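You operate a simulated robot arm through the tools that you are given. There is no shell and no other tool. Be economical: measure what you need, move in short steps, check, and stop when the job is done.

You are at the controls of a simulated robot arm. One attempt, no reset.

TASK
Put the labelled teal roll on the clear end of the checking bench away in the inside of the roll tray. Switch the brake lever off. Press the length counter button three times. Fetch the small pink roll and set it on the shelf of the air stand. Shut the drawer of the winder bench. Put the silver post on top of the scouring pad. Do these in any order. Set down upright: silver post.

Only the result counts: the job must be done as asked and must still hold three seconds after the hand-in. Knocking over, shifting, dropping, spilling or breaking anything else fails it.

THE ROBOT
A 7-joint arm with a fingered hand on a trunk, on a base that drives. Base frame: it is fixed to the floor where the robot stands at the start and does not move with it; the origin is under the middle of the robot, x ahead of it, y to its left, z up. Lengths are in mm, angles in degrees, forces in N, time in s.
Its first joint turns from -69.0 to 172.0 degrees. Places, roughly: brake lever [500, -300, 900]; drawer of the winder bench [-2800, 600, 700]; inside of the roll tray (24x16 cm) [-6140, -2980, 860]; labelled teal roll [500, -250, 750]; length counter button [500, -800, 900]; scouring pad (9x6x4 cm) [-5700, 1800, 800]; shelf of the air stand (57x18 cm) [-4880, 1680, 960]; silver post [-2500, -1250, 750]; small pink roll (6x6x3 cm) [-500, 1000, 800]. Payload 3.4 kg.
The TCP is the grasp point between the finger pads, 39 mm short of the fingertips. In the tool frame z runs along the fingers and y along their closing line. Largest opening 180 mm; the body of the gripper starts 111 mm behind the TCP. The gripper is a hand of 3 fingers: y runs from the thumb to the fingers, the wrist lies at [0, 0, -262] in the tool frame.
Orientation is that of the tool frame in the base frame, as a unit quaternion [w, x, y, z]. With the fingers straight down and closing along the base's y, the tool's x points along the base's -x, its y along +y and its z along -z.

THE INTERFACE
- The arm moves only by the tool servo_tool. Its argument "targets" is a list of rows, each an object of numbers (a shift or turn left out is 0): "tx", "ty", "tz": the shift along the tool's x, y, z in mm; "ax", "ay", "az": the turn, a rotation vector about the tool's x, y, z in degrees. In form: [{"tx": .., "ty": .., "tz": .., "ax": .., "ay": .., "az": ..}, ...]. A call has 1 to 20 rows; each row is the pose to reach, as a shift and turn from the pose commanded when the call began, along the tool's axes at that moment. Each row takes 0.2 s and may step no farther than 50 mm and 8.6 degrees from the row before; otherwise, the whole call is refused. A pose out of reach is approached as far as the arm can. The call stops where the force on the tool passes 40 N (or 10 N more than at its start, if that is more) or the arm is blocked; 0.2 s more then pass. In this call time passes only in rows, and 0.2 s behind the last. The reply holds the time, the measured pose of the TCP, the force on the tool along the base axes, the opening and the grip force, in the units named above and with some noise, with the torque about the TCP (base axes, N m) and any sound that the robot's microphone picked up.
- Cameras (640 x 400 px; columns grow to the right, rows downward): "scene" is now at [10.2, 31.4, 1944.8]; the picture's right is [0.51, -0.86, -0.01], its down [-0.80, -0.47, -0.36] and it looks along [0.31, 0.19, -0.93] (base axes); focal length 246 px, centre (320, 200). "wrist" rides on the gripper at [63, -36, -128] in the tool frame; the picture's right is [0.50, 0.87, 0.00], its down [-0.75, 0.44, -0.49] and it looks along [-0.43, 0.25, 0.87] (tool axes); focal length 226 px, centre (320, 200). There is no depth. A picture from a camera that has moved, and an enlarged one, comes with that camera's place and axes in the base frame and with its lens. The place of the scene camera against the robot may be out by one fixed shift of up to 25 mm in any direction.
- capture(camera): a new picture of that camera. No time passes.
- lift_body(by): slides the trunk up (or, below 0, down) by that many mm; the arm and the scene camera ride with it, the base frame stays. It gives what a move gives, with no picture.
- roll_base(legs): drives the robot by 1 to 6 legs, each [ahead, left, turn to the left] in mm, mm and degrees, along the robot's own axes; the way and the turn of a leg run together, so that a leg with both is an arc; at most 1500 mm and 180 degrees a leg. The arm and the cameras ride along, it lands a little off, and it stops where it bumps. It gives what a move gives.
- set_fingers(finger1, finger2, thumb_bend): sets how far each is bent, from 0 (flat) to 1 (curled in); at 0.3 the hand is open as for a grip, at 0.7 the pads meet at the TCP. One left out holds its place. A second passes; each finger stops where it meets its share of the squeeze, and holds until it gets a number again. It is the only way to open and close the hand. It gives what a move gives, with no picture; readings hold the bend of each and the force on the fingers (four entries, about 0 where the hand has none), thumb and palm.
- aim_head(pan, tilt): turns the head with the scene camera to pan (to the left, within 143 degrees either way) and tilt (down, from -29 to 69), counted from straight ahead of the robot. It gives what a move gives.
- close_up(camera, box): a new picture of the part [left, top, right, bottom] of that camera's present view, enlarged. No time passes.
- finish_job(): hands the job in; it is judged then, once.

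Go step by step. Nothing tells you exact positions but the pictures and the camera data: compare them with the known pose of the tool, close in by small moves and look again before you grip or let go. The budget is 165 turns and 128 pictures, counting those below and the enlarged ones. Unless the task says otherwise, let go and move clear before handing in.

The tools are called by a JSON object that holds its "fn" and its "kwargs". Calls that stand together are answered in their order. servo_tool: Moves the arm, as the interface text tells. Its arguments: {"type":"object","properties":{"targets":{"type":"array"}},"required":["targets"]} The other tools are called the same way: lift_body (by) slides the trunk up or down; set_fingers (finger1, finger2, thumb_bend) moves the fingers one by one; roll_base (legs) drives the base; aim_head (pan, tilt) turns the head that bears the scene camera; capture (camera) takes a picture; close_up (camera, box) takes an enlarged picture of a part of a camera's view; finish_job () hands the job in.

At the start:

```text
time_s: 0.0
tcp_pos: [406.0, -333.7, 1280.1]
ee_rot: [-0.001, 0.0, 1.0, 0.001]
force: [-0.8, -0.2, 0.2]
torque: [0.03, 0.03, 0.01]
gripper_width: 179.7
finger_force: 0.1
shape: jaw
bend: [0.3, 0.3, 0.3]
finger forces: [0.0, 0.0, 0.0, 0.0, 0.1, 0.0]
trunk travel left (down, up): [-450.0, 92.0]
robot x, y, heading: [0.9, 2.4, 0.2]
head pan, tilt: [30.4, 68.8]
```

scene: 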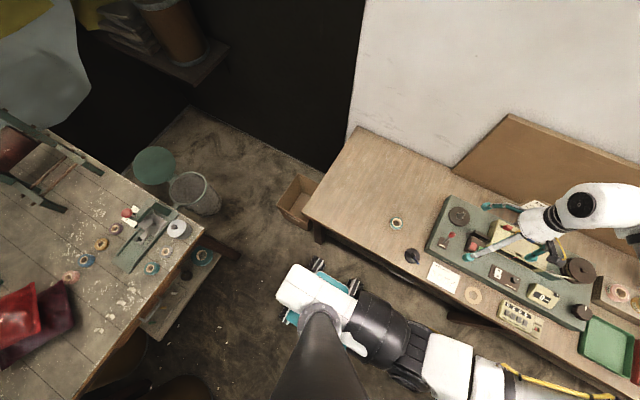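
wrist: 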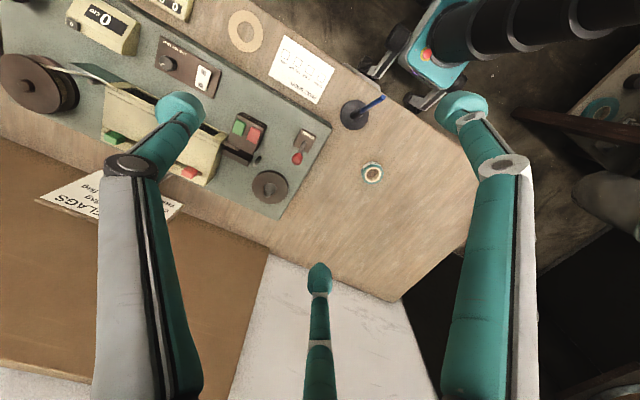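

I see the checking bench ahead-right, with a small roll on its clear end and a control panel beyond it. I'll take enlarged views to identify the roll, lever and counter.

{"fn": "close_up", "kwargs": {"camera": "scene", "box": [380, 180, 640, 360]}}

{"fn": "close_up", "kwargs": {"camera": "wrist", "box": [0, 0, 420, 260]}}

```text
2.22 times, centred on (510, 270) of scene
camera zoom: at [10.2, 31.4, 1944.8], right [0.51, -0.86, -0.01], down [-0.8, -0.47, -0.36], along [0.31, 0.19, -0.93], focal length 547 px, centre (-102, 44)
```

zoom: 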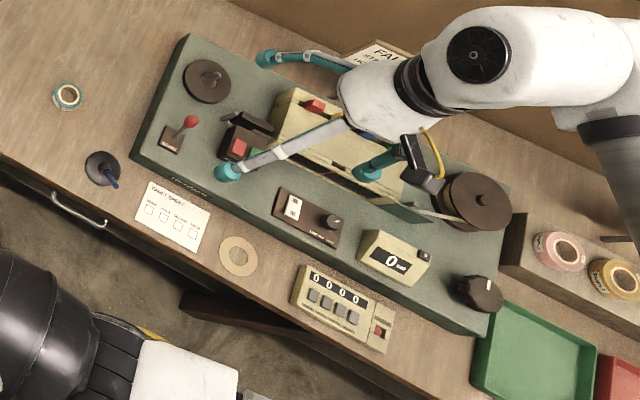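

```text
1.52 times, centred on (210, 130) of wrist
camera zoom: at [343.1, -369.3, 1408.3], right [-0.5, 0.87, 0.0], down [0.75, 0.43, 0.49], along [0.43, 0.25, -0.87], focal length 344 px, centre (488, 307)
```

zoom: 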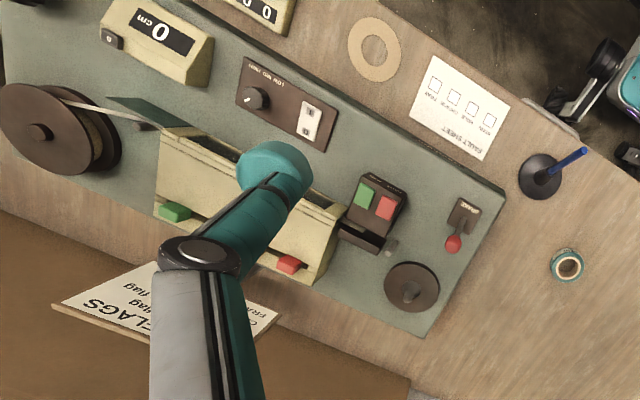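

The BRAKE lever (red knob) is at about [540,-320,850] and the teal roll at about [490,-105]. I'll lower the hand for a closer look at the lever and counter labels.

{"fn": "servo_tool", "kwargs": {"targets": [{"tx": -10, "ty": -15, "tz": 40}, {"tx": -20, "ty": -35, "tz": 80}, {"tx": -25, "ty": -52, "tz": 120}, {"tx": -25, "ty": -52, "tz": 165}]}}

{"fn": "capture", "kwargs": {"camera": "wrist"}}

{"fn": "close_up", "kwargs": {"camera": "scene", "box": [480, 250, 600, 325]}}

```text
time_s: 1.0
tcp_pos: [430.7, -382.5, 1117.4]
ee_rot: [0.0, -0.001, 1.0, -0.002]
force: [0.6, -0.2, -0.9]
torque: [-0.05, 0.03, 0.0]
gripper_width: 180.0
finger_force: 0.2
shape: jaw
bend: [0.3, 0.3, 0.3]
finger forces: [0.0, 0.1, 0.0, 0.1, 0.0, 0.1]
trunk travel left (down, up): [-450.0, 92.0]
robot x, y, heading: [-1.0, -1.1, 0.1]
head pan, tilt: [30.4, 68.8]
```

```text
123 pictures are left
camera wrist: at [368.4, -417.3, 1246.4], right [-0.5, 0.87, 0.0], down [0.75, 0.44, 0.49], along [0.42, 0.24, -0.87], focal length 226 px, centre (320, 200)
```

wrist: 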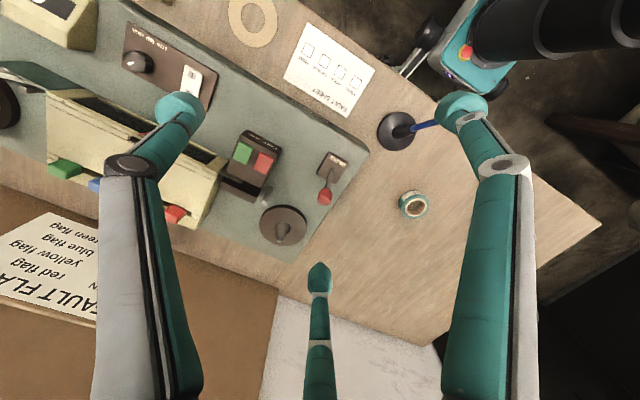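

```text
5.33 times, centred on (540, 288) of scene
camera zoom: at [13.0, 30.5, 1944.7], right [0.51, -0.86, -0.01], down [-0.81, -0.47, -0.36], along [0.31, 0.19, -0.93], focal length 1312 px, centre (-853, -267)
```

zoom: 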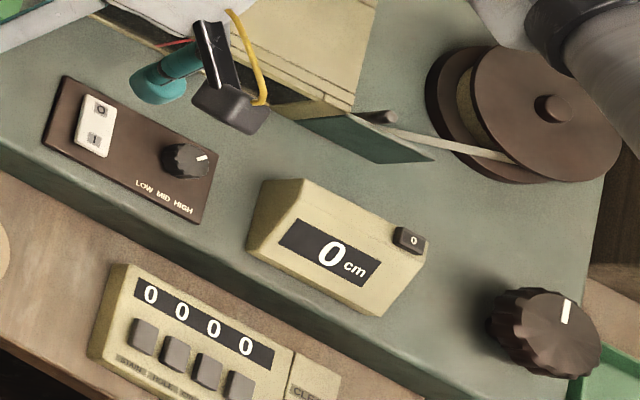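

The length counter is the "0 cm" box with a small dark button labelled 0, near [505,-800]. Now I'll zoom on the lever's label.

{"fn": "close_up", "kwargs": {"camera": "wrist", "box": [290, 130, 380, 220]}}

{"fn": "close_up", "kwargs": {"camera": "scene", "box": [430, 215, 480, 265]}}

{"fn": "close_up", "kwargs": {"camera": "wrist", "box": [380, 170, 450, 230]}}

```text
4.44 times, centred on (335, 175) of wrist
camera zoom: at [368.4, -417.3, 1246.4], right [-0.5, 0.87, 0.0], down [0.75, 0.44, 0.49], along [0.42, 0.24, -0.87], focal length 1005 px, centre (253, 311)
```

zoom: 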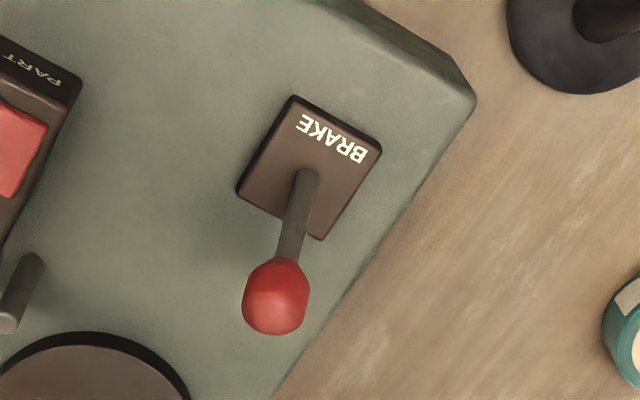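

```text
8.00 times, centred on (455, 240) of scene
camera zoom: at [13.0, 30.5, 1944.7], right [0.51, -0.86, -0.01], down [-0.81, -0.47, -0.36], along [0.31, 0.19, -0.93], focal length 1969 px, centre (-760, -120)
```

zoom: 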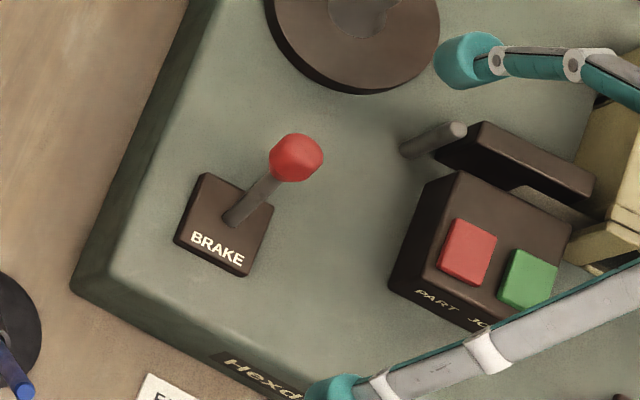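

```text
6.67 times, centred on (415, 200) of wrist
camera zoom: at [368.4, -417.3, 1246.4], right [-0.5, 0.87, 0.0], down [0.75, 0.44, 0.49], along [0.42, 0.24, -0.87], focal length 1507 px, centre (-313, 200)
```

zoom: 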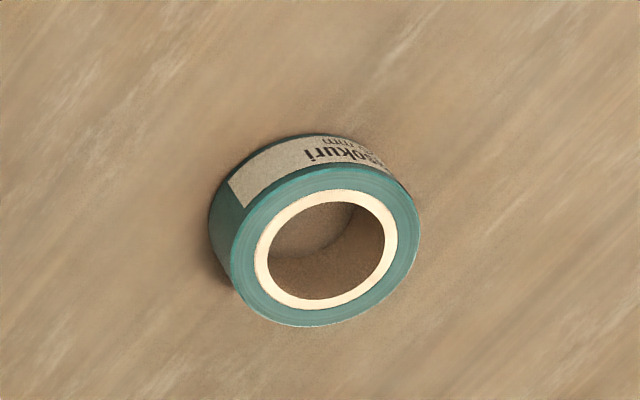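

The lever leans away from the operator, so off should be toward its BRAKE label (−x). I'll close the hand into a fist for pushing and hooking, and check the view.

{"fn": "set_fingers", "kwargs": {"finger1": 0.7, "finger2": 0.7, "thumb_bend": 0.7}}

{"fn": "capture", "kwargs": {"camera": "wrist"}}

```text
time_s: 2.0
tcp_pos: [429.0, -380.5, 1119.2]
ee_rot: [0.0, 0.0, 1.0, -0.002]
force: [0.4, 0.3, 0.1]
torque: [-0.05, -0.02, -0.03]
gripper_width: 0.0
finger_force: 0.1
shape: fingers
bend: [0.7, 0.7, 0.7]
finger forces: [0.1, 0.0, 0.0, 0.0, 0.0, 0.0]
trunk travel left (down, up): [-450.0, 92.0]
robot x, y, heading: [0.9, 2.7, -0.1]
head pan, tilt: [30.4, 68.8]
```

```text
118 pictures are left
camera wrist: at [367.4, -417.0, 1247.4], right [-0.5, 0.87, 0.0], down [0.75, 0.44, 0.49], along [0.43, 0.24, -0.87], focal length 226 px, centre (320, 200)
```

wrist: 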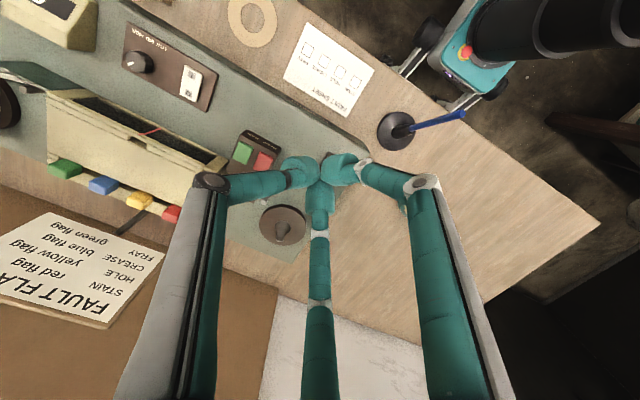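

The fist tip projects near the picture centre, as expected. I'll move it to the far side of the lever, still high, and look again to fix the knob position.

{"fn": "servo_tool", "kwargs": {"targets": [{"tx": -40, "ty": 20, "tz": 10}, {"tx": -80, "ty": 40, "tz": 20}, {"tx": -110, "ty": 65, "tz": 35}, {"tx": -131, "ty": 90, "tz": 50}]}}

{"fn": "capture", "kwargs": {"camera": "wrist"}}

{"fn": "close_up", "kwargs": {"camera": "scene", "box": [380, 180, 540, 280]}}

```text
time_s: 3.0
tcp_pos: [561.0, -291.4, 1066.8]
ee_rot: [-0.001, 0.0, 1.0, -0.001]
force: [0.8, 0.8, -0.9]
torque: [-0.01, 0.01, 0.02]
gripper_width: 0.0
finger_force: 0.0
shape: fingers
bend: [0.7, 0.7, 0.7]
finger forces: [0.0, 0.0, 0.2, 0.1, 0.1, 0.0]
trunk travel left (down, up): [-450.0, 92.0]
robot x, y, heading: [-2.1, -2.7, 0.2]
head pan, tilt: [30.4, 68.8]
```

```text
117 pictures are left
camera wrist: at [499.0, -327.1, 1194.1], right [-0.5, 0.87, 0.0], down [0.76, 0.44, 0.49], along [0.42, 0.24, -0.87], focal length 226 px, centre (320, 200)
```

wrist: 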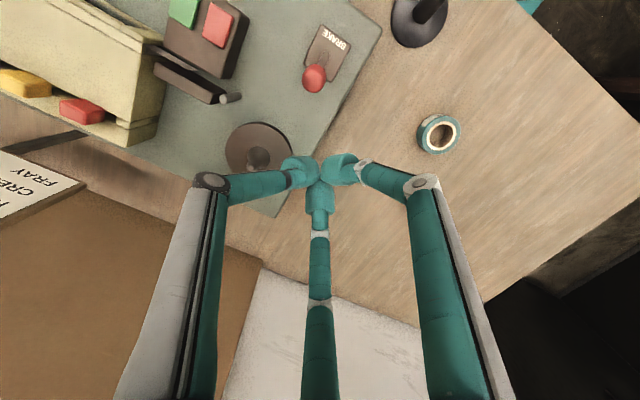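

```text
4.00 times, centred on (460, 230) of scene
camera zoom: at [16.2, 35.1, 1944.6], right [0.51, -0.86, -0.01], down [-0.81, -0.47, -0.36], along [0.31, 0.19, -0.93], focal length 984 px, centre (-240, 80)
```

zoom: 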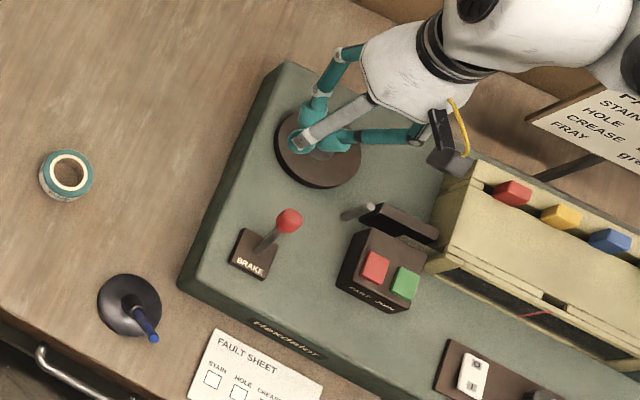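

The knob is at about [507,-330,946]. I'll come down behind it on its far side, clear of the reel.

{"fn": "servo_tool", "kwargs": {"targets": [{"tx": 11, "ty": -20, "tz": 30}, {"tx": 11, "ty": -24, "tz": 60}, {"tx": 11, "ty": -24, "tz": 80}, {"tx": 11, "ty": -24, "tz": 88}]}}

{"fn": "close_up", "kwargs": {"camera": "scene", "box": [420, 180, 500, 260]}}

{"fn": "capture", "kwargs": {"camera": "wrist"}}

```text
time_s: 4.0
tcp_pos: [549.8, -316.0, 978.2]
ee_rot: [0.0, 0.0, 1.0, -0.001]
force: [-1.0, 0.0, 1.3]
torque: [0.01, 0.01, -0.04]
gripper_width: 0.1
finger_force: 0.1
shape: fingers
bend: [0.7, 0.7, 0.7]
finger forces: [0.0, 0.1, 0.0, 0.0, 0.0, 0.0]
trunk travel left (down, up): [-450.0, 92.0]
robot x, y, heading: [-0.4, 0.8, 0.1]
head pan, tilt: [30.4, 68.8]
```

```text
5.00 times, centred on (460, 220) of scene
camera zoom: at [13.3, 33.2, 1944.7], right [0.51, -0.86, -0.01], down [-0.81, -0.47, -0.36], along [0.31, 0.19, -0.93], focal length 1230 px, centre (-380, 100)
```

zoom: 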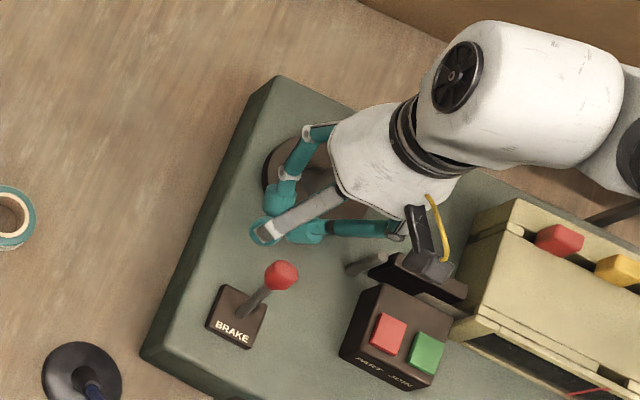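

```text
114 pictures are left
camera wrist: at [487.7, -350.4, 1107.0], right [-0.5, 0.87, 0.0], down [0.75, 0.44, 0.49], along [0.43, 0.24, -0.87], focal length 226 px, centre (320, 200)
```

wrist: 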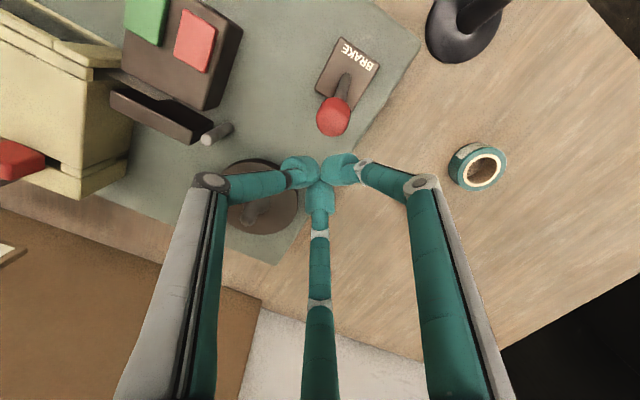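

The knob is right beside the fist. I'll drop slightly and pull toward −x.

{"fn": "servo_tool", "kwargs": {"targets": [{"tx": 0, "ty": -9, "tz": 8}, {"tx": 15, "ty": -10, "tz": 8}, {"tx": 30, "ty": -10, "tz": 8}, {"tx": 45, "ty": -10, "tz": 8}, {"tx": 60, "ty": -10, "tz": 8}, {"tx": 72, "ty": -10, "tz": 8}]}}

{"fn": "close_up", "kwargs": {"camera": "scene", "box": [420, 180, 500, 260]}}

```text
time_s: 5.4
tcp_pos: [478.5, -325.4, 971.0]
ee_rot: [0.0, 0.001, 1.0, -0.002]
force: [1.5, 0.4, -0.5]
torque: [0.02, -0.02, -0.02]
gripper_width: 0.1
finger_force: 0.7
shape: fingers
bend: [0.7, 0.7, 0.7]
finger forces: [1.5, 0.0, 0.0, 0.0, 0.0, 0.0]
trunk travel left (down, up): [-450.0, 92.0]
robot x, y, heading: [-1.2, 1.9, -0.0]
head pan, tilt: [30.4, 68.8]
```

```text
5.00 times, centred on (460, 220) of scene
camera zoom: at [12.0, 33.3, 1944.7], right [0.51, -0.86, -0.01], down [-0.81, -0.47, -0.36], along [0.31, 0.19, -0.93], focal length 1230 px, centre (-380, 100)
```

zoom: 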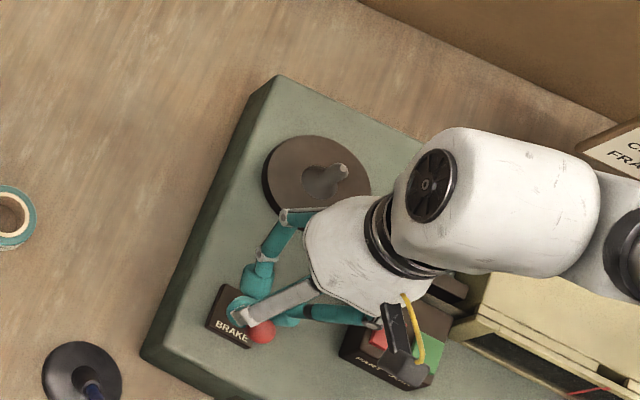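

The lever has come over toward the operator, with little force so far. I'll push on gently to its stop.

{"fn": "servo_tool", "kwargs": {"targets": [{"tx": 6}, {"tx": 12}, {"tx": 18}, {"tx": 24}]}}

{"fn": "close_up", "kwargs": {"camera": "scene", "box": [420, 180, 500, 260]}}

```text
time_s: 6.5
tcp_pos: [465.3, -321.6, 978.1]
ee_rot: [0.019, -0.001, 1.0, -0.003]
force: [25.6, -0.7, -7.7]
torque: [0.05, -0.92, 0.33]
gripper_width: 2.2
finger_force: 13.2
shape: fingers
bend: [0.7, 0.69, 0.67]
finger forces: [1.5, 0.0, 0.0, 0.0, 25.5, 0.1]
trunk travel left (down, up): [-450.0, 92.0]
robot x, y, heading: [2.8, -3.1, 0.0]
head pan, tilt: [30.4, 68.8]
stopped in row 4: the force on the tool passed its limit (the readings are from after the stop); the commanded pose is now the measured one
```

```text
5.00 times, centred on (460, 220) of scene
camera zoom: at [17.5, 32.0, 1944.6], right [0.51, -0.86, -0.01], down [-0.81, -0.47, -0.36], along [0.31, 0.19, -0.93], focal length 1230 px, centre (-380, 100)
```

zoom: 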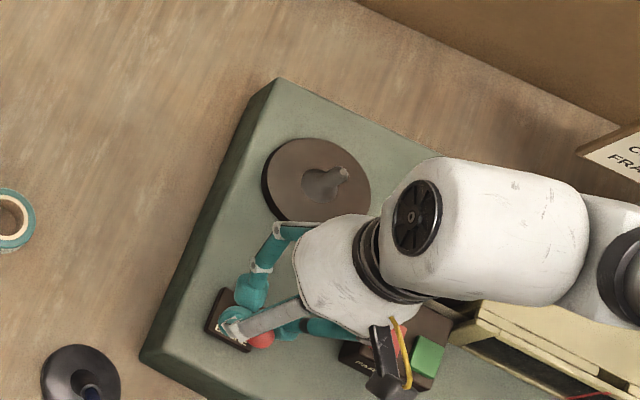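

Stopped against the end stop. I'll back away (+x), lift, and look at the lever.

{"fn": "servo_tool", "kwargs": {"targets": [{"tx": -15}, {"tx": -30}, {"tx": -40, "tz": -30}, {"tx": -40, "tz": -75}, {"tx": -40, "tz": -120}]}}

{"fn": "capture", "kwargs": {"camera": "wrist"}}

{"fn": "close_up", "kwargs": {"camera": "scene", "box": [420, 180, 500, 260]}}

```text
time_s: 7.7
tcp_pos: [493.5, -320.3, 1099.5]
ee_rot: [0.012, 0.0, 1.0, -0.003]
force: [0.2, 0.2, 0.3]
torque: [0.0, -0.01, -0.01]
gripper_width: 0.0
finger_force: 0.0
shape: fingers
bend: [0.7, 0.7, 0.7]
finger forces: [0.0, 0.1, 0.0, 0.0, 0.0, 0.1]
trunk travel left (down, up): [-450.0, 92.0]
robot x, y, heading: [-2.4, -2.8, 0.2]
head pan, tilt: [30.4, 68.8]
```

```text
111 pictures are left
camera wrist: at [428.1, -354.9, 1226.2], right [-0.5, 0.87, -0.02], down [0.74, 0.44, 0.51], along [0.45, 0.24, -0.86], focal length 226 px, centre (320, 200)
```

wrist: 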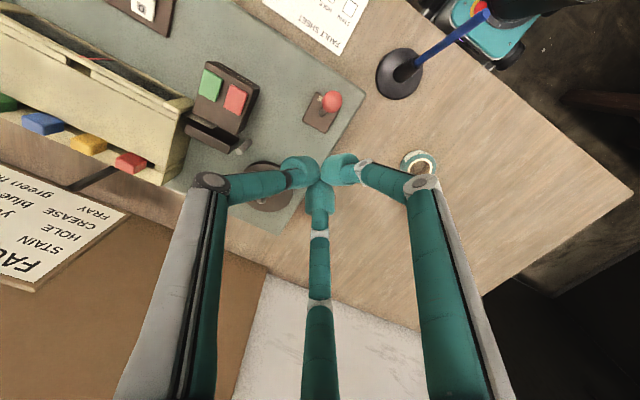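

```text
5.00 times, centred on (460, 220) of scene
camera zoom: at [10.1, 33.8, 1944.8], right [0.51, -0.86, 0.0], down [-0.8, -0.47, -0.36], along [0.31, 0.19, -0.93], focal length 1230 px, centre (-380, 100)
```

zoom: 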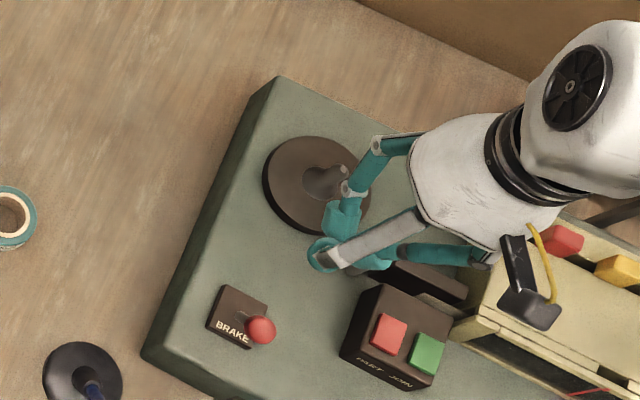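

The lever now leans to the BRAKE label side, fully over. Next is the counter button: I'll raise the hand and look to the right before sliding the base that way.

{"fn": "servo_tool", "kwargs": {"targets": [{"tz": -40}, {"tz": -80}]}}

{"fn": "aim_head", "kwargs": {"pan": -70, "tilt": 50}}

{"fn": "capture", "kwargs": {"camera": "scene"}}

```text
time_s: 8.3
tcp_pos: [490.4, -321.7, 1177.8]
ee_rot: [0.013, 0.0, 1.0, -0.003]
force: [0.2, 0.8, 0.5]
torque: [0.02, -0.01, 0.01]
gripper_width: 0.3
finger_force: 0.0
shape: fingers
bend: [0.7, 0.7, 0.7]
finger forces: [0.0, 0.0, 0.1, 0.0, 0.0, 0.0]
trunk travel left (down, up): [-450.0, 92.0]
robot x, y, heading: [2.1, 4.0, 0.0]
head pan, tilt: [30.4, 68.8]
```

```text
time_s: 10.1
tcp_pos: [491.9, -321.6, 1176.6]
ee_rot: [0.012, 0.001, 1.0, -0.004]
force: [-0.1, 0.4, -0.2]
torque: [-0.02, 0.0, -0.04]
gripper_width: 0.0
finger_force: 0.0
shape: fingers
bend: [0.7, 0.7, 0.7]
finger forces: [0.1, 0.0, 0.0, 0.0, 0.0, 0.1]
trunk travel left (down, up): [-450.0, 92.0]
robot x, y, heading: [0.4, 1.8, -0.2]
head pan, tilt: [-70.0, 50.0]
```

```text
109 pictures are left
camera scene: at [-9.9, -68.0, 1966.3], right [-0.94, -0.34, 0.0], down [-0.26, 0.72, -0.64], along [0.22, -0.6, -0.77], focal length 246 px, centre (320, 200)
```

scene: 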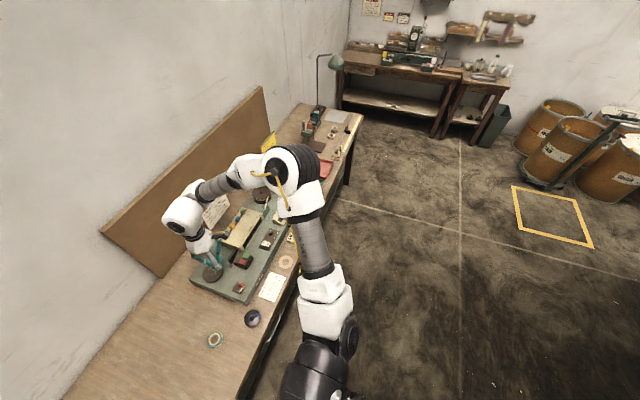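

The floor to the right is clear. Driving 450 mm right.

{"fn": "roll_base", "kwargs": {"legs": [[0, -450, 0]]}}

{"fn": "capture", "kwargs": {"camera": "wrist"}}

```text
time_s: 12.8
tcp_pos: [488.8, -767.2, 1178.0]
ee_rot: [0.012, 0.003, 1.0, -0.005]
force: [-0.4, 0.6, -0.4]
torque: [0.0, 0.0, 0.0]
gripper_width: 0.0
finger_force: 0.1
shape: fingers
bend: [0.7, 0.7, 0.7]
finger forces: [0.0, 0.0, 0.0, 0.0, 0.0, 0.1]
trunk travel left (down, up): [-450.0, 92.0]
robot x, y, heading: [0.3, -450.5, -0.3]
head pan, tilt: [-70.0, 50.0]
```

```text
108 pictures are left
camera wrist: at [423.1, -801.0, 1304.5], right [-0.5, 0.87, -0.02], down [0.74, 0.44, 0.51], along [0.45, 0.23, -0.86], focal length 226 px, centre (320, 200)
```

wrist: 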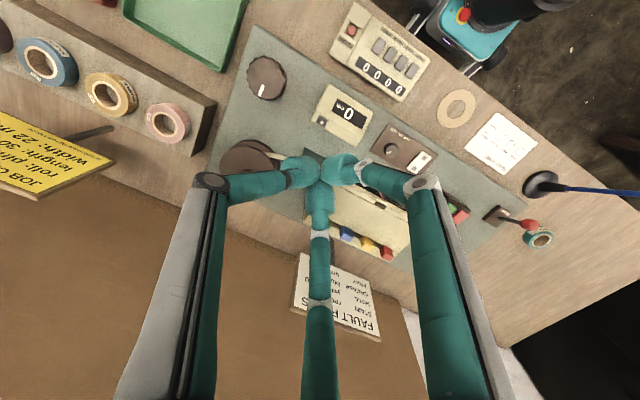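

The counter box is at (345,112) in the wrist view. I'll zoom to find its button.

{"fn": "close_up", "kwargs": {"camera": "wrist", "box": [290, 70, 390, 160]}}

```text
4.44 times, centred on (340, 115) of wrist
camera zoom: at [423.1, -801.0, 1304.5], right [-0.5, 0.87, -0.02], down [0.74, 0.44, 0.51], along [0.45, 0.23, -0.86], focal length 1005 px, centre (231, 578)
```

zoom: 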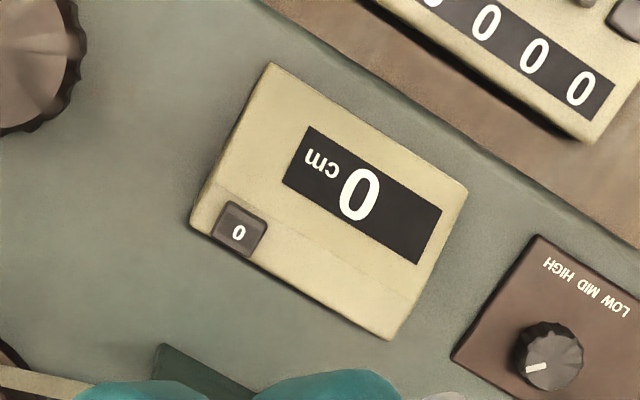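

The button is nearly beneath the TCP, at about [489,-770]. To press cleanly with a single tip, I'll curl the two fingers fully and keep the thumb long, then see how that looks.

{"fn": "set_fingers", "kwargs": {"finger1": 1.0, "finger2": 1.0, "thumb_bend": 0.55}}

{"fn": "capture", "kwargs": {"camera": "wrist"}}

```text
time_s: 13.8
tcp_pos: [485.9, -758.0, 1179.6]
ee_rot: [0.013, 0.002, 1.0, -0.009]
force: [0.0, 1.1, 0.4]
torque: [-0.02, 0.0, -0.02]
gripper_width: 21.3
finger_force: 0.0
shape: fingers
bend: [0.73, 0.74, 0.55]
finger forces: [0.0, 0.0, 0.1, 0.0, 0.0, 0.0]
trunk travel left (down, up): [-450.0, 92.0]
robot x, y, heading: [-3.8, -449.2, -0.3]
head pan, tilt: [-70.0, 50.0]
```

```text
106 pictures are left
camera wrist: at [421.4, -790.9, 1307.5], right [-0.5, 0.87, -0.03], down [0.74, 0.44, 0.5], along [0.45, 0.23, -0.86], focal length 226 px, centre (320, 200)
```

wrist: 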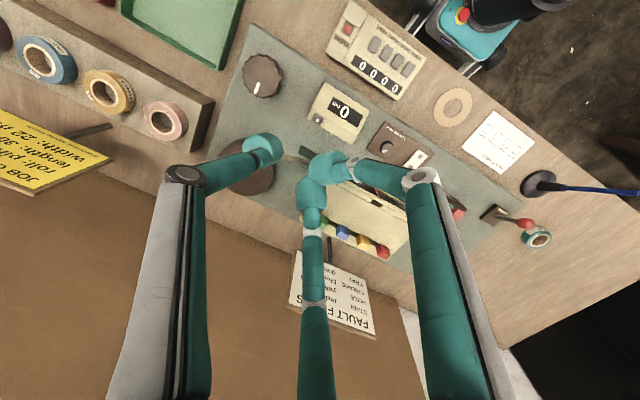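

The fingers jam together at 0.73. I'll try them flat (0), so the thumb alone is lowest.

{"fn": "set_fingers", "kwargs": {"finger1": 0.0, "finger2": 0.0, "thumb_bend": 0.6}}

{"fn": "capture", "kwargs": {"camera": "wrist"}}

{"fn": "capture", "kwargs": {"camera": "scene"}}

```text
time_s: 14.8
tcp_pos: [486.3, -759.9, 1179.6]
ee_rot: [0.013, 0.003, 1.0, -0.008]
force: [0.4, 1.1, 0.6]
torque: [-0.02, 0.02, -0.01]
gripper_width: 141.4
finger_force: 0.1
shape: fingers
bend: [0.0, 0.0, 0.6]
finger forces: [0.0, 0.0, 0.1, 0.0, 0.0, 0.1]
trunk travel left (down, up): [-450.0, 92.0]
robot x, y, heading: [-1.5, -447.1, -0.2]
head pan, tilt: [-70.0, 50.0]
```

```text
105 pictures are left
camera wrist: at [421.3, -793.4, 1306.9], right [-0.5, 0.87, -0.03], down [0.74, 0.44, 0.5], along [0.45, 0.23, -0.86], focal length 226 px, centre (320, 200)
```

wrist: 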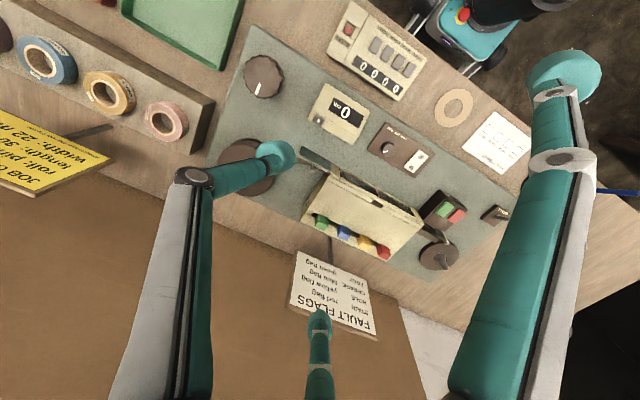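

```text
104 pictures are left
camera scene: at [-11.6, -510.7, 1966.5], right [-0.94, -0.34, 0.0], down [-0.26, 0.72, -0.64], along [0.21, -0.6, -0.77], focal length 246 px, centre (320, 200)
```

scene: 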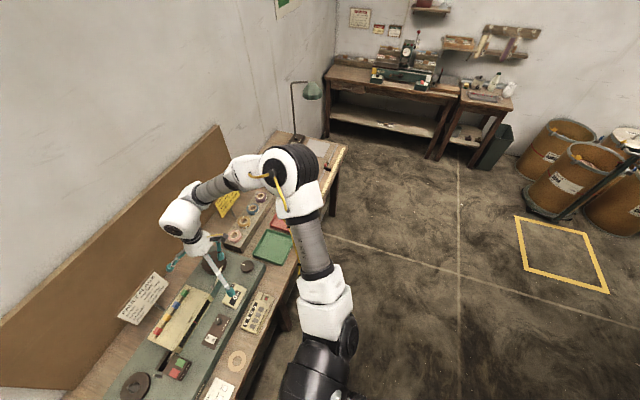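

Flat fingers splay widely, so I'll use curled fingers with a longer thumb and tilt the hand 16° so the thumb tip is lowest.

{"fn": "set_fingers", "kwargs": {"finger1": 0.75, "finger2": 0.75, "thumb_bend": 0.55}}

{"fn": "servo_tool", "kwargs": {"targets": [{"ax": -5, "tz": 20}, {"ax": -10, "tz": 50}, {"ax": -16, "tz": 80}, {"ax": -16, "tz": 110}]}}

{"fn": "capture", "kwargs": {"camera": "wrist"}}

{"fn": "close_up", "kwargs": {"camera": "scene", "box": [160, 230, 300, 330]}}

```text
time_s: 15.8
tcp_pos: [486.7, -762.2, 1179.3]
ee_rot: [0.012, 0.002, 1.0, -0.007]
force: [0.0, -0.5, 0.3]
torque: [-0.03, 0.03, -0.01]
gripper_width: 23.8
finger_force: 0.1
shape: fingers
bend: [0.73, 0.73, 0.55]
finger forces: [0.0, 0.0, 0.1, 0.0, 0.0, 0.0]
trunk travel left (down, up): [-450.0, 92.0]
robot x, y, heading: [-0.6, -449.6, -0.0]
head pan, tilt: [-70.0, 50.0]
```

```text
time_s: 16.8
tcp_pos: [491.6, -763.3, 1068.8]
ee_rot: [0.012, 0.001, 0.991, 0.132]
force: [-0.3, -0.6, 0.1]
torque: [-0.01, 0.0, -0.01]
gripper_width: 23.5
finger_force: 0.0
shape: fingers
bend: [0.73, 0.73, 0.55]
finger forces: [0.1, 0.0, 0.0, 0.0, 0.0, 0.0]
trunk travel left (down, up): [-450.0, 92.0]
robot x, y, heading: [-4.0, -445.5, -0.6]
head pan, tilt: [-70.0, 50.0]
```

```text
103 pictures are left
camera wrist: at [426.3, -831.1, 1181.6], right [-0.5, 0.84, 0.22], down [0.74, 0.29, 0.61], along [0.45, 0.46, -0.76], focal length 226 px, centre (320, 200)
```

wrist: 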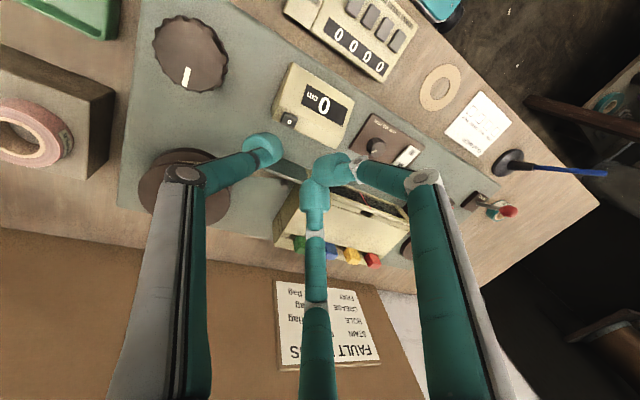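

```text
4.00 times, centred on (230, 280) of scene
camera zoom: at [-9.5, -518.1, 1966.1], right [-0.94, -0.34, 0.0], down [-0.26, 0.73, -0.64], along [0.21, -0.6, -0.77], focal length 984 px, centre (680, -120)
```

zoom: 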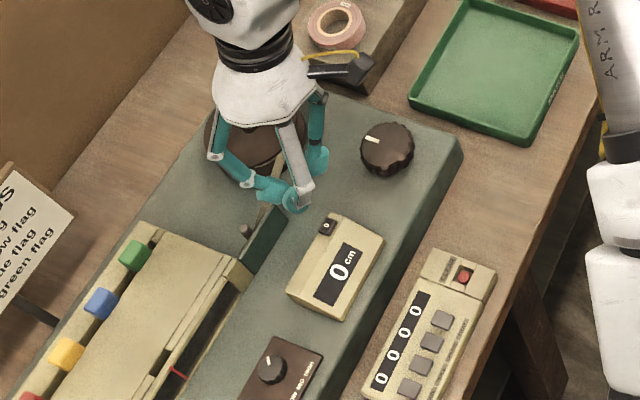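

I place the button at about [495,-769,912]. I'll bring the thumb tip to about 40 mm above it and check alignment.

{"fn": "servo_tool", "kwargs": {"targets": [{"tx": -1, "ty": 8, "tz": 35}, {"tx": -1, "ty": 12, "tz": 71}]}}

{"fn": "close_up", "kwargs": {"camera": "wrist", "box": [200, 50, 400, 200]}}

{"fn": "close_up", "kwargs": {"camera": "scene", "box": [200, 255, 260, 305]}}

```text
time_s: 17.4
tcp_pos: [494.7, -736.0, 1003.8]
ee_rot: [0.014, 0.001, 0.991, 0.132]
force: [0.4, -0.3, 0.4]
torque: [0.01, 0.02, 0.0]
gripper_width: 23.8
finger_force: 0.0
shape: fingers
bend: [0.73, 0.73, 0.55]
finger forces: [0.0, 0.1, 0.0, 0.0, 0.1, 0.0]
trunk travel left (down, up): [-450.0, 92.0]
robot x, y, heading: [1.2, -446.7, -0.1]
head pan, tilt: [-70.0, 50.0]
```

```text
2.67 times, centred on (300, 125) of wrist
camera zoom: at [430.1, -803.1, 1117.5], right [-0.5, 0.84, 0.21], down [0.74, 0.29, 0.61], along [0.45, 0.46, -0.76], focal length 603 px, centre (373, 400)
```

zoom: 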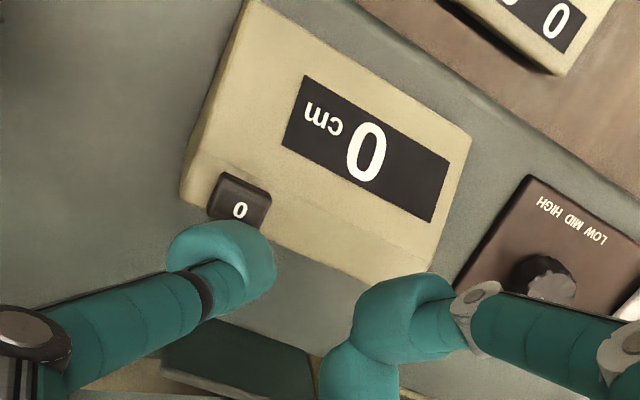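

```text
8.00 times, centred on (230, 280) of scene
camera zoom: at [-9.1, -515.1, 1966.3], right [-0.94, -0.34, 0.0], down [-0.26, 0.72, -0.64], along [0.21, -0.6, -0.77], focal length 1969 px, centre (1040, -440)
```

zoom: 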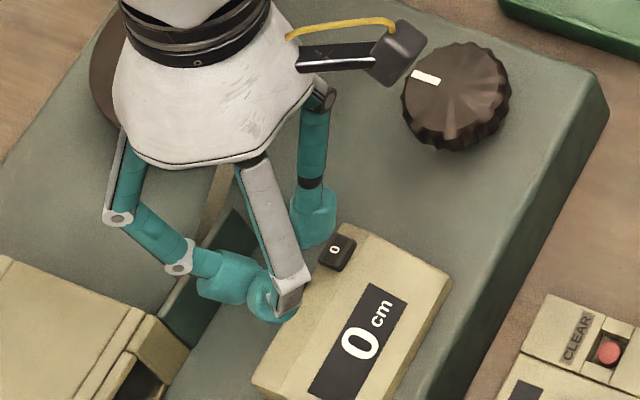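

The thumb tip is about 35 mm above the button and within 5 mm of it. I'll descend in small steps until contact.

{"fn": "servo_tool", "kwargs": {"targets": [{"tx": 3, "ty": 1, "tz": 11}, {"tx": 3, "ty": -2.9, "tz": 25}, {"tx": 3, "ty": -4.2, "tz": 30}, {"tx": 3, "ty": -5, "tz": 33}, {"tx": 3, "ty": -5.9, "tz": 36}]}}

{"fn": "close_up", "kwargs": {"camera": "wrist", "box": [200, 50, 400, 200]}}

{"fn": "close_up", "kwargs": {"camera": "scene", "box": [200, 255, 260, 305]}}

```text
time_s: 18.6
tcp_pos: [492.3, -728.1, 972.7]
ee_rot: [0.018, 0.001, 0.991, 0.13]
force: [-7.9, -6.0, 27.0]
torque: [-1.01, 0.49, -0.17]
gripper_width: 19.2
finger_force: 13.7
shape: fingers
bend: [0.73, 0.73, 0.59]
finger forces: [0.0, 0.1, 0.1, 0.1, 27.0, 0.1]
trunk travel left (down, up): [-450.0, 92.0]
robot x, y, heading: [1.2, -445.7, -0.3]
head pan, tilt: [-70.0, 50.0]
heard: click
stopped in row 5: the force on the tool passed its limit (the readings are from after the stop); the commanded pose is now the measured one
```

```text
2.67 times, centred on (300, 125) of wrist
camera zoom: at [426.4, -794.9, 1085.7], right [-0.5, 0.84, 0.21], down [0.73, 0.29, 0.61], along [0.46, 0.46, -0.76], focal length 603 px, centre (373, 400)
```

zoom: 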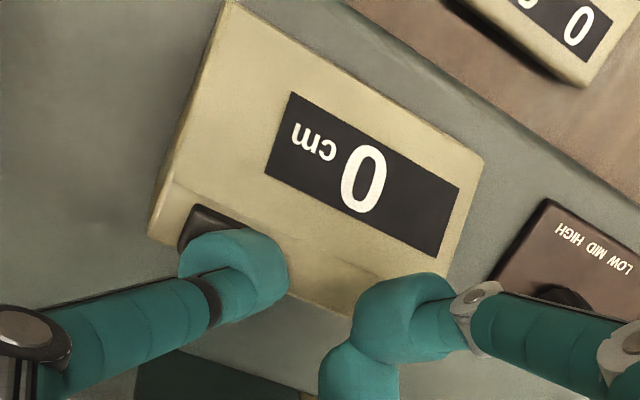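

```text
8.00 times, centred on (230, 280) of scene
camera zoom: at [-16.3, -515.2, 1966.6], right [-0.94, -0.34, 0.0], down [-0.26, 0.72, -0.64], along [0.22, -0.6, -0.77], focal length 1969 px, centre (1040, -440)
```

zoom: 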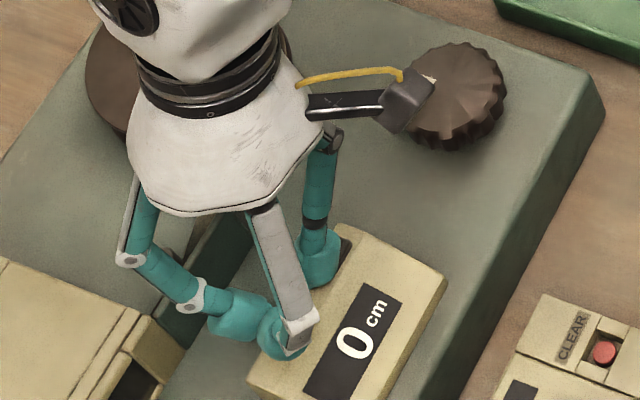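

One click heard. I'll raise 15 mm to release, nudging slightly toward the button centre.

{"fn": "servo_tool", "kwargs": {"targets": [{"tx": 0, "ty": 2, "tz": -8}, {"tx": 3, "ty": -0.5, "tz": -17}]}}

{"fn": "servo_tool", "kwargs": {"targets": [{"ty": -2.2, "tz": 8}, {"ty": -3, "tz": 11}, {"ty": -3.8, "tz": 14}, {"ty": -4.6, "tz": 17}, {"ty": -5.4, "tz": 20}]}}

```text
time_s: 19.2
tcp_pos: [489.1, -734.7, 986.2]
ee_rot: [0.017, 0.0, 0.991, 0.131]
force: [-1.4, -0.3, 0.1]
torque: [0.0, -0.02, 0.0]
gripper_width: 23.3
finger_force: 0.0
shape: fingers
bend: [0.73, 0.73, 0.55]
finger forces: [0.1, 0.1, 0.0, 0.0, 0.1, 0.0]
trunk travel left (down, up): [-450.0, 92.0]
robot x, y, heading: [1.0, -448.4, -0.5]
head pan, tilt: [-70.0, 50.0]
```

```text
time_s: 20.3
tcp_pos: [494.2, -729.0, 973.4]
ee_rot: [0.018, 0.0, 0.992, 0.128]
force: [-7.3, -4.6, 22.6]
torque: [-0.77, 0.42, -0.17]
gripper_width: 18.8
finger_force: 11.1
shape: fingers
bend: [0.73, 0.73, 0.59]
finger forces: [0.1, 0.0, 0.1, 0.1, 22.8, 0.1]
trunk travel left (down, up): [-450.0, 92.0]
robot x, y, heading: [0.2, -448.7, -0.5]
head pan, tilt: [-70.0, 50.0]
heard: click
stopped in row 5: the force on the tool passed its limit (the readings are from after the stop); the commanded pose is now the measured one
```

Second click. Release and press a third time.

{"fn": "servo_tool", "kwargs": {"targets": [{"tx": 1, "ty": 1, "tz": -8}, {"tx": 3, "ty": -1, "tz": -17}]}}

{"fn": "servo_tool", "kwargs": {"targets": [{"ty": -2.2, "tz": 8}, {"ty": -3, "tz": 11}, {"ty": -3.8, "tz": 14}, {"ty": -4.6, "tz": 17}, {"ty": -5.4, "tz": 20}]}}

```text
time_s: 20.9
tcp_pos: [490.5, -735.9, 988.4]
ee_rot: [0.018, 0.001, 0.992, 0.128]
force: [-1.1, 0.0, 0.2]
torque: [0.0, -0.03, -0.02]
gripper_width: 23.5
finger_force: 0.0
shape: fingers
bend: [0.73, 0.73, 0.55]
finger forces: [0.0, 0.0, 0.0, 0.0, 0.0, 0.0]
trunk travel left (down, up): [-450.0, 92.0]
robot x, y, heading: [1.0, -453.2, -0.2]
head pan, tilt: [-70.0, 50.0]
```

```text
time_s: 22.1
tcp_pos: [493.6, -733.5, 973.4]
ee_rot: [0.022, 0.0, 0.992, 0.124]
force: [-4.4, -5.5, 22.6]
torque: [-0.9, 0.3, -0.1]
gripper_width: 21.7
finger_force: 11.1
shape: fingers
bend: [0.73, 0.73, 0.58]
finger forces: [0.0, 0.1, 0.0, 0.1, 22.2, 0.1]
trunk travel left (down, up): [-450.0, 92.0]
robot x, y, heading: [-0.6, -446.4, -0.4]
head pan, tilt: [-70.0, 50.0]
heard: click
stopped in row 5: the force on the tool passed its limit (the readings are from after the stop); the commanded pose is now the measured one
```

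Three clicks heard. I'll lift, level the hand and open it, then drive back to the teal roll.

{"fn": "servo_tool", "kwargs": {"targets": [{"ty": 4, "tz": -20}, {"ty": 15, "tz": -60, "ax": 5, "ay": 1}, {"ty": 25, "tz": -105, "ax": 10, "ay": 1.7}, {"ty": 36, "tz": -150, "ax": 14.2, "ay": 2.5}, {"ty": 48, "tz": -195, "ax": 14.2, "ay": 2.5}]}}

{"fn": "set_fingers", "kwargs": {"finger1": 0.3, "finger2": 0.3, "thumb_bend": 0.3}}

{"fn": "roll_base", "kwargs": {"legs": [[0, 520, 0]]}}

{"fn": "capture", "kwargs": {"camera": "wrist"}}

```text
time_s: 23.3
tcp_pos: [486.7, -736.5, 1175.9]
ee_rot: [0.0, 0.001, 1.0, 0.001]
force: [-0.2, -0.1, -0.4]
torque: [0.0, -0.02, 0.02]
gripper_width: 23.7
finger_force: 0.1
shape: fingers
bend: [0.73, 0.73, 0.55]
finger forces: [0.0, 0.0, 0.0, 0.1, 0.0, 0.1]
trunk travel left (down, up): [-450.0, 92.0]
robot x, y, heading: [2.5, -447.5, -0.6]
head pan, tilt: [-70.0, 50.0]
```

```text
time_s: 24.3
tcp_pos: [488.7, -736.2, 1174.7]
ee_rot: [0.0, 0.0, 1.0, 0.002]
force: [-0.7, 1.2, 0.6]
torque: [0.03, 0.0, -0.03]
gripper_width: 151.4
finger_force: 0.1
shape: fingers
bend: [0.3, 0.3, 0.3]
finger forces: [0.0, 0.0, 0.0, 0.0, 0.1, 0.0]
trunk travel left (down, up): [-450.0, 92.0]
robot x, y, heading: [2.0, -448.1, -0.2]
head pan, tilt: [-70.0, 50.0]
```

```text
time_s: 27.3
tcp_pos: [491.9, -243.2, 1170.5]
ee_rot: [0.0, 0.005, 1.0, 0.008]
force: [-0.8, -0.7, 0.0]
torque: [0.07, 0.02, -0.03]
gripper_width: 151.4
finger_force: 0.0
shape: fingers
bend: [0.3, 0.3, 0.3]
finger forces: [0.0, 0.1, 0.1, 0.0, 0.0, 0.1]
trunk travel left (down, up): [-450.0, 92.0]
robot x, y, heading: [5.3, 64.3, -0.8]
head pan, tilt: [-70.0, 50.0]
```

```text
97 pictures are left
camera wrist: at [428.9, -280.3, 1298.4], right [-0.49, 0.87, 0.01], down [0.76, 0.42, 0.5], along [0.43, 0.26, -0.87], focal length 226 px, centre (320, 200)
```

wrist: 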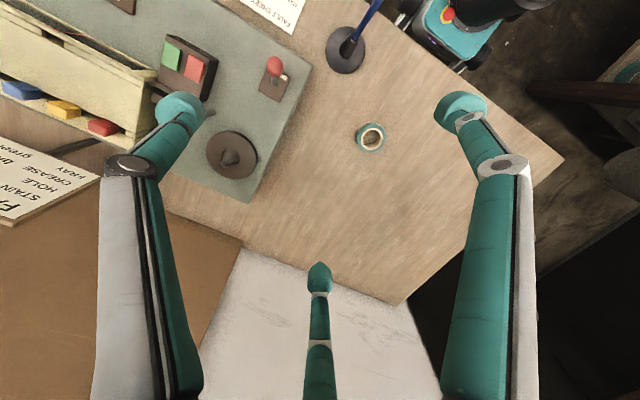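

The roll is at about [480,-128]. I'll go above it, partly close the fingers, and re-measure from nearer.

{"fn": "servo_tool", "kwargs": {"targets": [{"tx": 4, "ty": 35, "tz": 30}, {"tx": 8, "ty": 70, "tz": 60}, {"tx": 12, "ty": 95, "tz": 100}, {"tx": 12, "ty": 115, "tz": 145}, {"tx": 12, "ty": 115, "tz": 190}, {"tx": 12, "ty": 115, "tz": 210}]}}

{"fn": "capture", "kwargs": {"camera": "wrist"}}

```text
time_s: 28.7
tcp_pos: [479.5, -109.7, 963.7]
ee_rot: [0.001, 0.004, 1.0, 0.0]
force: [0.3, -0.2, 0.5]
torque: [0.02, -0.02, -0.01]
gripper_width: 151.8
finger_force: 0.1
shape: fingers
bend: [0.3, 0.3, 0.3]
finger forces: [0.0, 0.0, 0.0, 0.1, 0.1, 0.0]
trunk travel left (down, up): [-450.0, 92.0]
robot x, y, heading: [4.0, 63.1, -0.3]
head pan, tilt: [-70.0, 50.0]
```

```text
96 pictures are left
camera wrist: at [416.6, -142.9, 1092.9], right [-0.49, 0.87, 0.0], down [0.76, 0.43, 0.49], along [0.43, 0.24, -0.87], focal length 226 px, centre (320, 200)
```

wrist: 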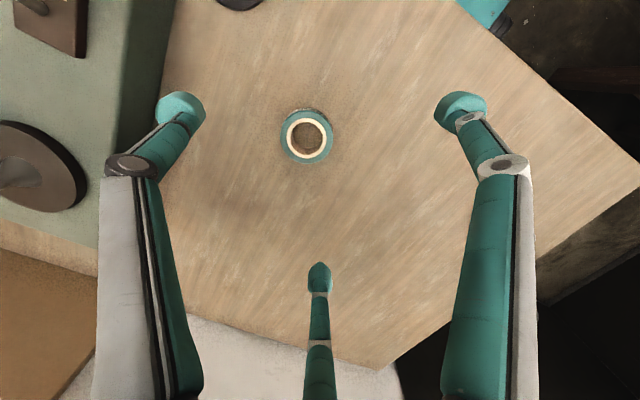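

The roll's top centre is at [480,-125,835], about 60 mm across. I'll half-close the fingers and lower over it.

{"fn": "set_fingers", "kwargs": {"finger1": 0.42, "finger2": 0.42, "thumb_bend": 0.42}}

{"fn": "servo_tool", "kwargs": {"targets": [{"tx": -1, "ty": -15, "tz": 30}, {"tx": -1, "ty": -15, "tz": 60}, {"tx": -1, "ty": -15, "tz": 90}, {"tx": -1, "ty": -15, "tz": 100}, {"tx": -1, "ty": -15, "tz": 106}]}}

{"fn": "capture", "kwargs": {"camera": "wrist"}}

```text
time_s: 29.7
tcp_pos: [480.9, -115.3, 963.6]
ee_rot: [0.001, 0.004, 1.0, 0.002]
force: [-0.4, -0.2, 0.2]
torque: [0.03, -0.04, -0.02]
gripper_width: 105.2
finger_force: 0.1
shape: fingers
bend: [0.42, 0.42, 0.42]
finger forces: [0.0, 0.1, 0.1, 0.0, 0.1, 0.0]
trunk travel left (down, up): [-450.0, 92.0]
robot x, y, heading: [3.8, 63.6, -0.5]
head pan, tilt: [-70.0, 50.0]
```

```text
time_s: 30.9
tcp_pos: [461.1, -158.7, 905.8]
ee_rot: [0.0, 0.003, 1.0, 0.001]
force: [0.9, -0.4, -0.4]
torque: [0.0, 0.0, -0.01]
gripper_width: 104.8
finger_force: 0.0
shape: fingers
bend: [0.42, 0.42, 0.42]
finger forces: [0.1, 0.1, 0.0, 0.1, 0.0, 0.0]
out of reach, approached as far as the arm can: row 2, 3, 4, 5
trunk travel left (down, up): [-450.0, 92.0]
robot x, y, heading: [2.2, 59.3, -0.7]
head pan, tilt: [-70.0, 50.0]
```

```text
95 pictures are left
camera wrist: at [398.4, -194.6, 1034.2], right [-0.49, 0.87, 0.0], down [0.76, 0.43, 0.49], along [0.43, 0.24, -0.87], focal length 226 px, centre (320, 200)
```

wrist: 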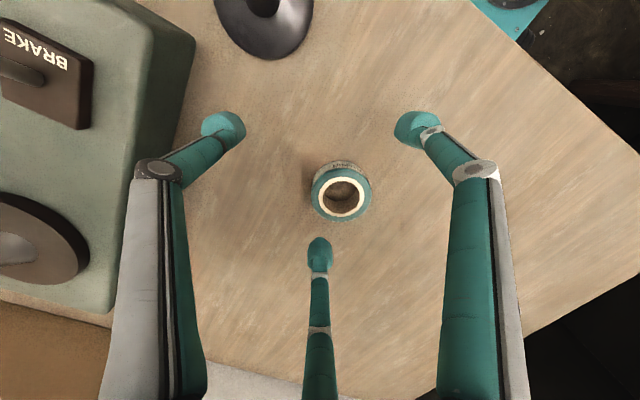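

That's out of reach at the current trunk height. I'll raise the hand, then lower the trunk.

{"fn": "servo_tool", "kwargs": {"targets": [{"tz": -40}, {"tz": -80}, {"tz": -120}]}}

{"fn": "lift_body", "kwargs": {"by": -60}}

```text
time_s: 31.7
tcp_pos: [458.7, -156.0, 1027.1]
ee_rot: [0.002, 0.004, 1.0, 0.0]
force: [-0.1, 0.9, 0.2]
torque: [-0.04, 0.01, -0.03]
gripper_width: 105.3
finger_force: 0.0
shape: fingers
bend: [0.42, 0.42, 0.42]
finger forces: [0.0, 0.0, 0.0, 0.1, 0.0, 0.0]
trunk travel left (down, up): [-450.0, 92.0]
robot x, y, heading: [4.6, 59.0, -0.7]
head pan, tilt: [-70.0, 50.0]
```

```text
time_s: 32.7
tcp_pos: [459.1, -155.9, 969.9]
ee_rot: [0.001, 0.004, 1.0, 0.0]
force: [0.9, 0.1, 0.7]
torque: [0.02, -0.05, 0.01]
gripper_width: 105.2
finger_force: 0.0
shape: fingers
bend: [0.42, 0.42, 0.42]
finger forces: [0.0, 0.0, 0.1, 0.1, 0.1, 0.0]
trunk travel left (down, up): [-390.0, 152.0]
robot x, y, heading: [3.2, 62.1, -0.7]
head pan, tilt: [-70.0, 50.0]
```

{"fn": "servo_tool", "kwargs": {"targets": [{"tx": -10, "ty": 10, "tz": -45}, {"tx": -20, "ty": 30, "tz": -90}, {"tx": -21, "ty": 31, "tz": -130}]}}

{"fn": "lift_body", "kwargs": {"by": -150}}

{"fn": "capture", "kwargs": {"camera": "wrist"}}

```text
refused: row 2 steps farther than a row can; nothing moved
```

```text
time_s: 33.8
tcp_pos: [459.7, -152.2, 864.9]
ee_rot: [0.001, 0.004, 1.0, 0.0]
force: [0.1, -2.7, 5.6]
torque: [0.09, 0.33, 0.11]
gripper_width: 103.0
finger_force: 2.7
shape: fingers
bend: [0.43, 0.42, 0.42]
finger forces: [5.3, 0.6, 0.1, 0.0, 0.2, 0.1]
trunk travel left (down, up): [-285.0, 258.0]
robot x, y, heading: [5.4, 61.4, -0.8]
head pan, tilt: [-70.0, 50.0]
stopped: the force on the tool passed its limit (the readings are from after the stop); the commanded pose is now the measured one
```

```text
94 pictures are left
camera wrist: at [397.7, -187.1, 993.4], right [-0.49, 0.87, 0.0], down [0.76, 0.43, 0.49], along [0.43, 0.24, -0.87], focal length 226 px, centre (320, 200)
```

wrist: 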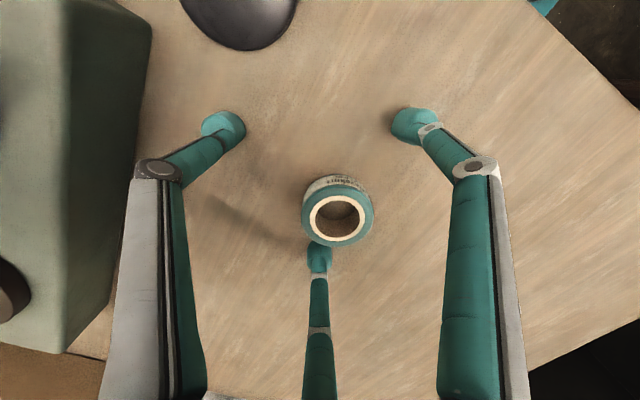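

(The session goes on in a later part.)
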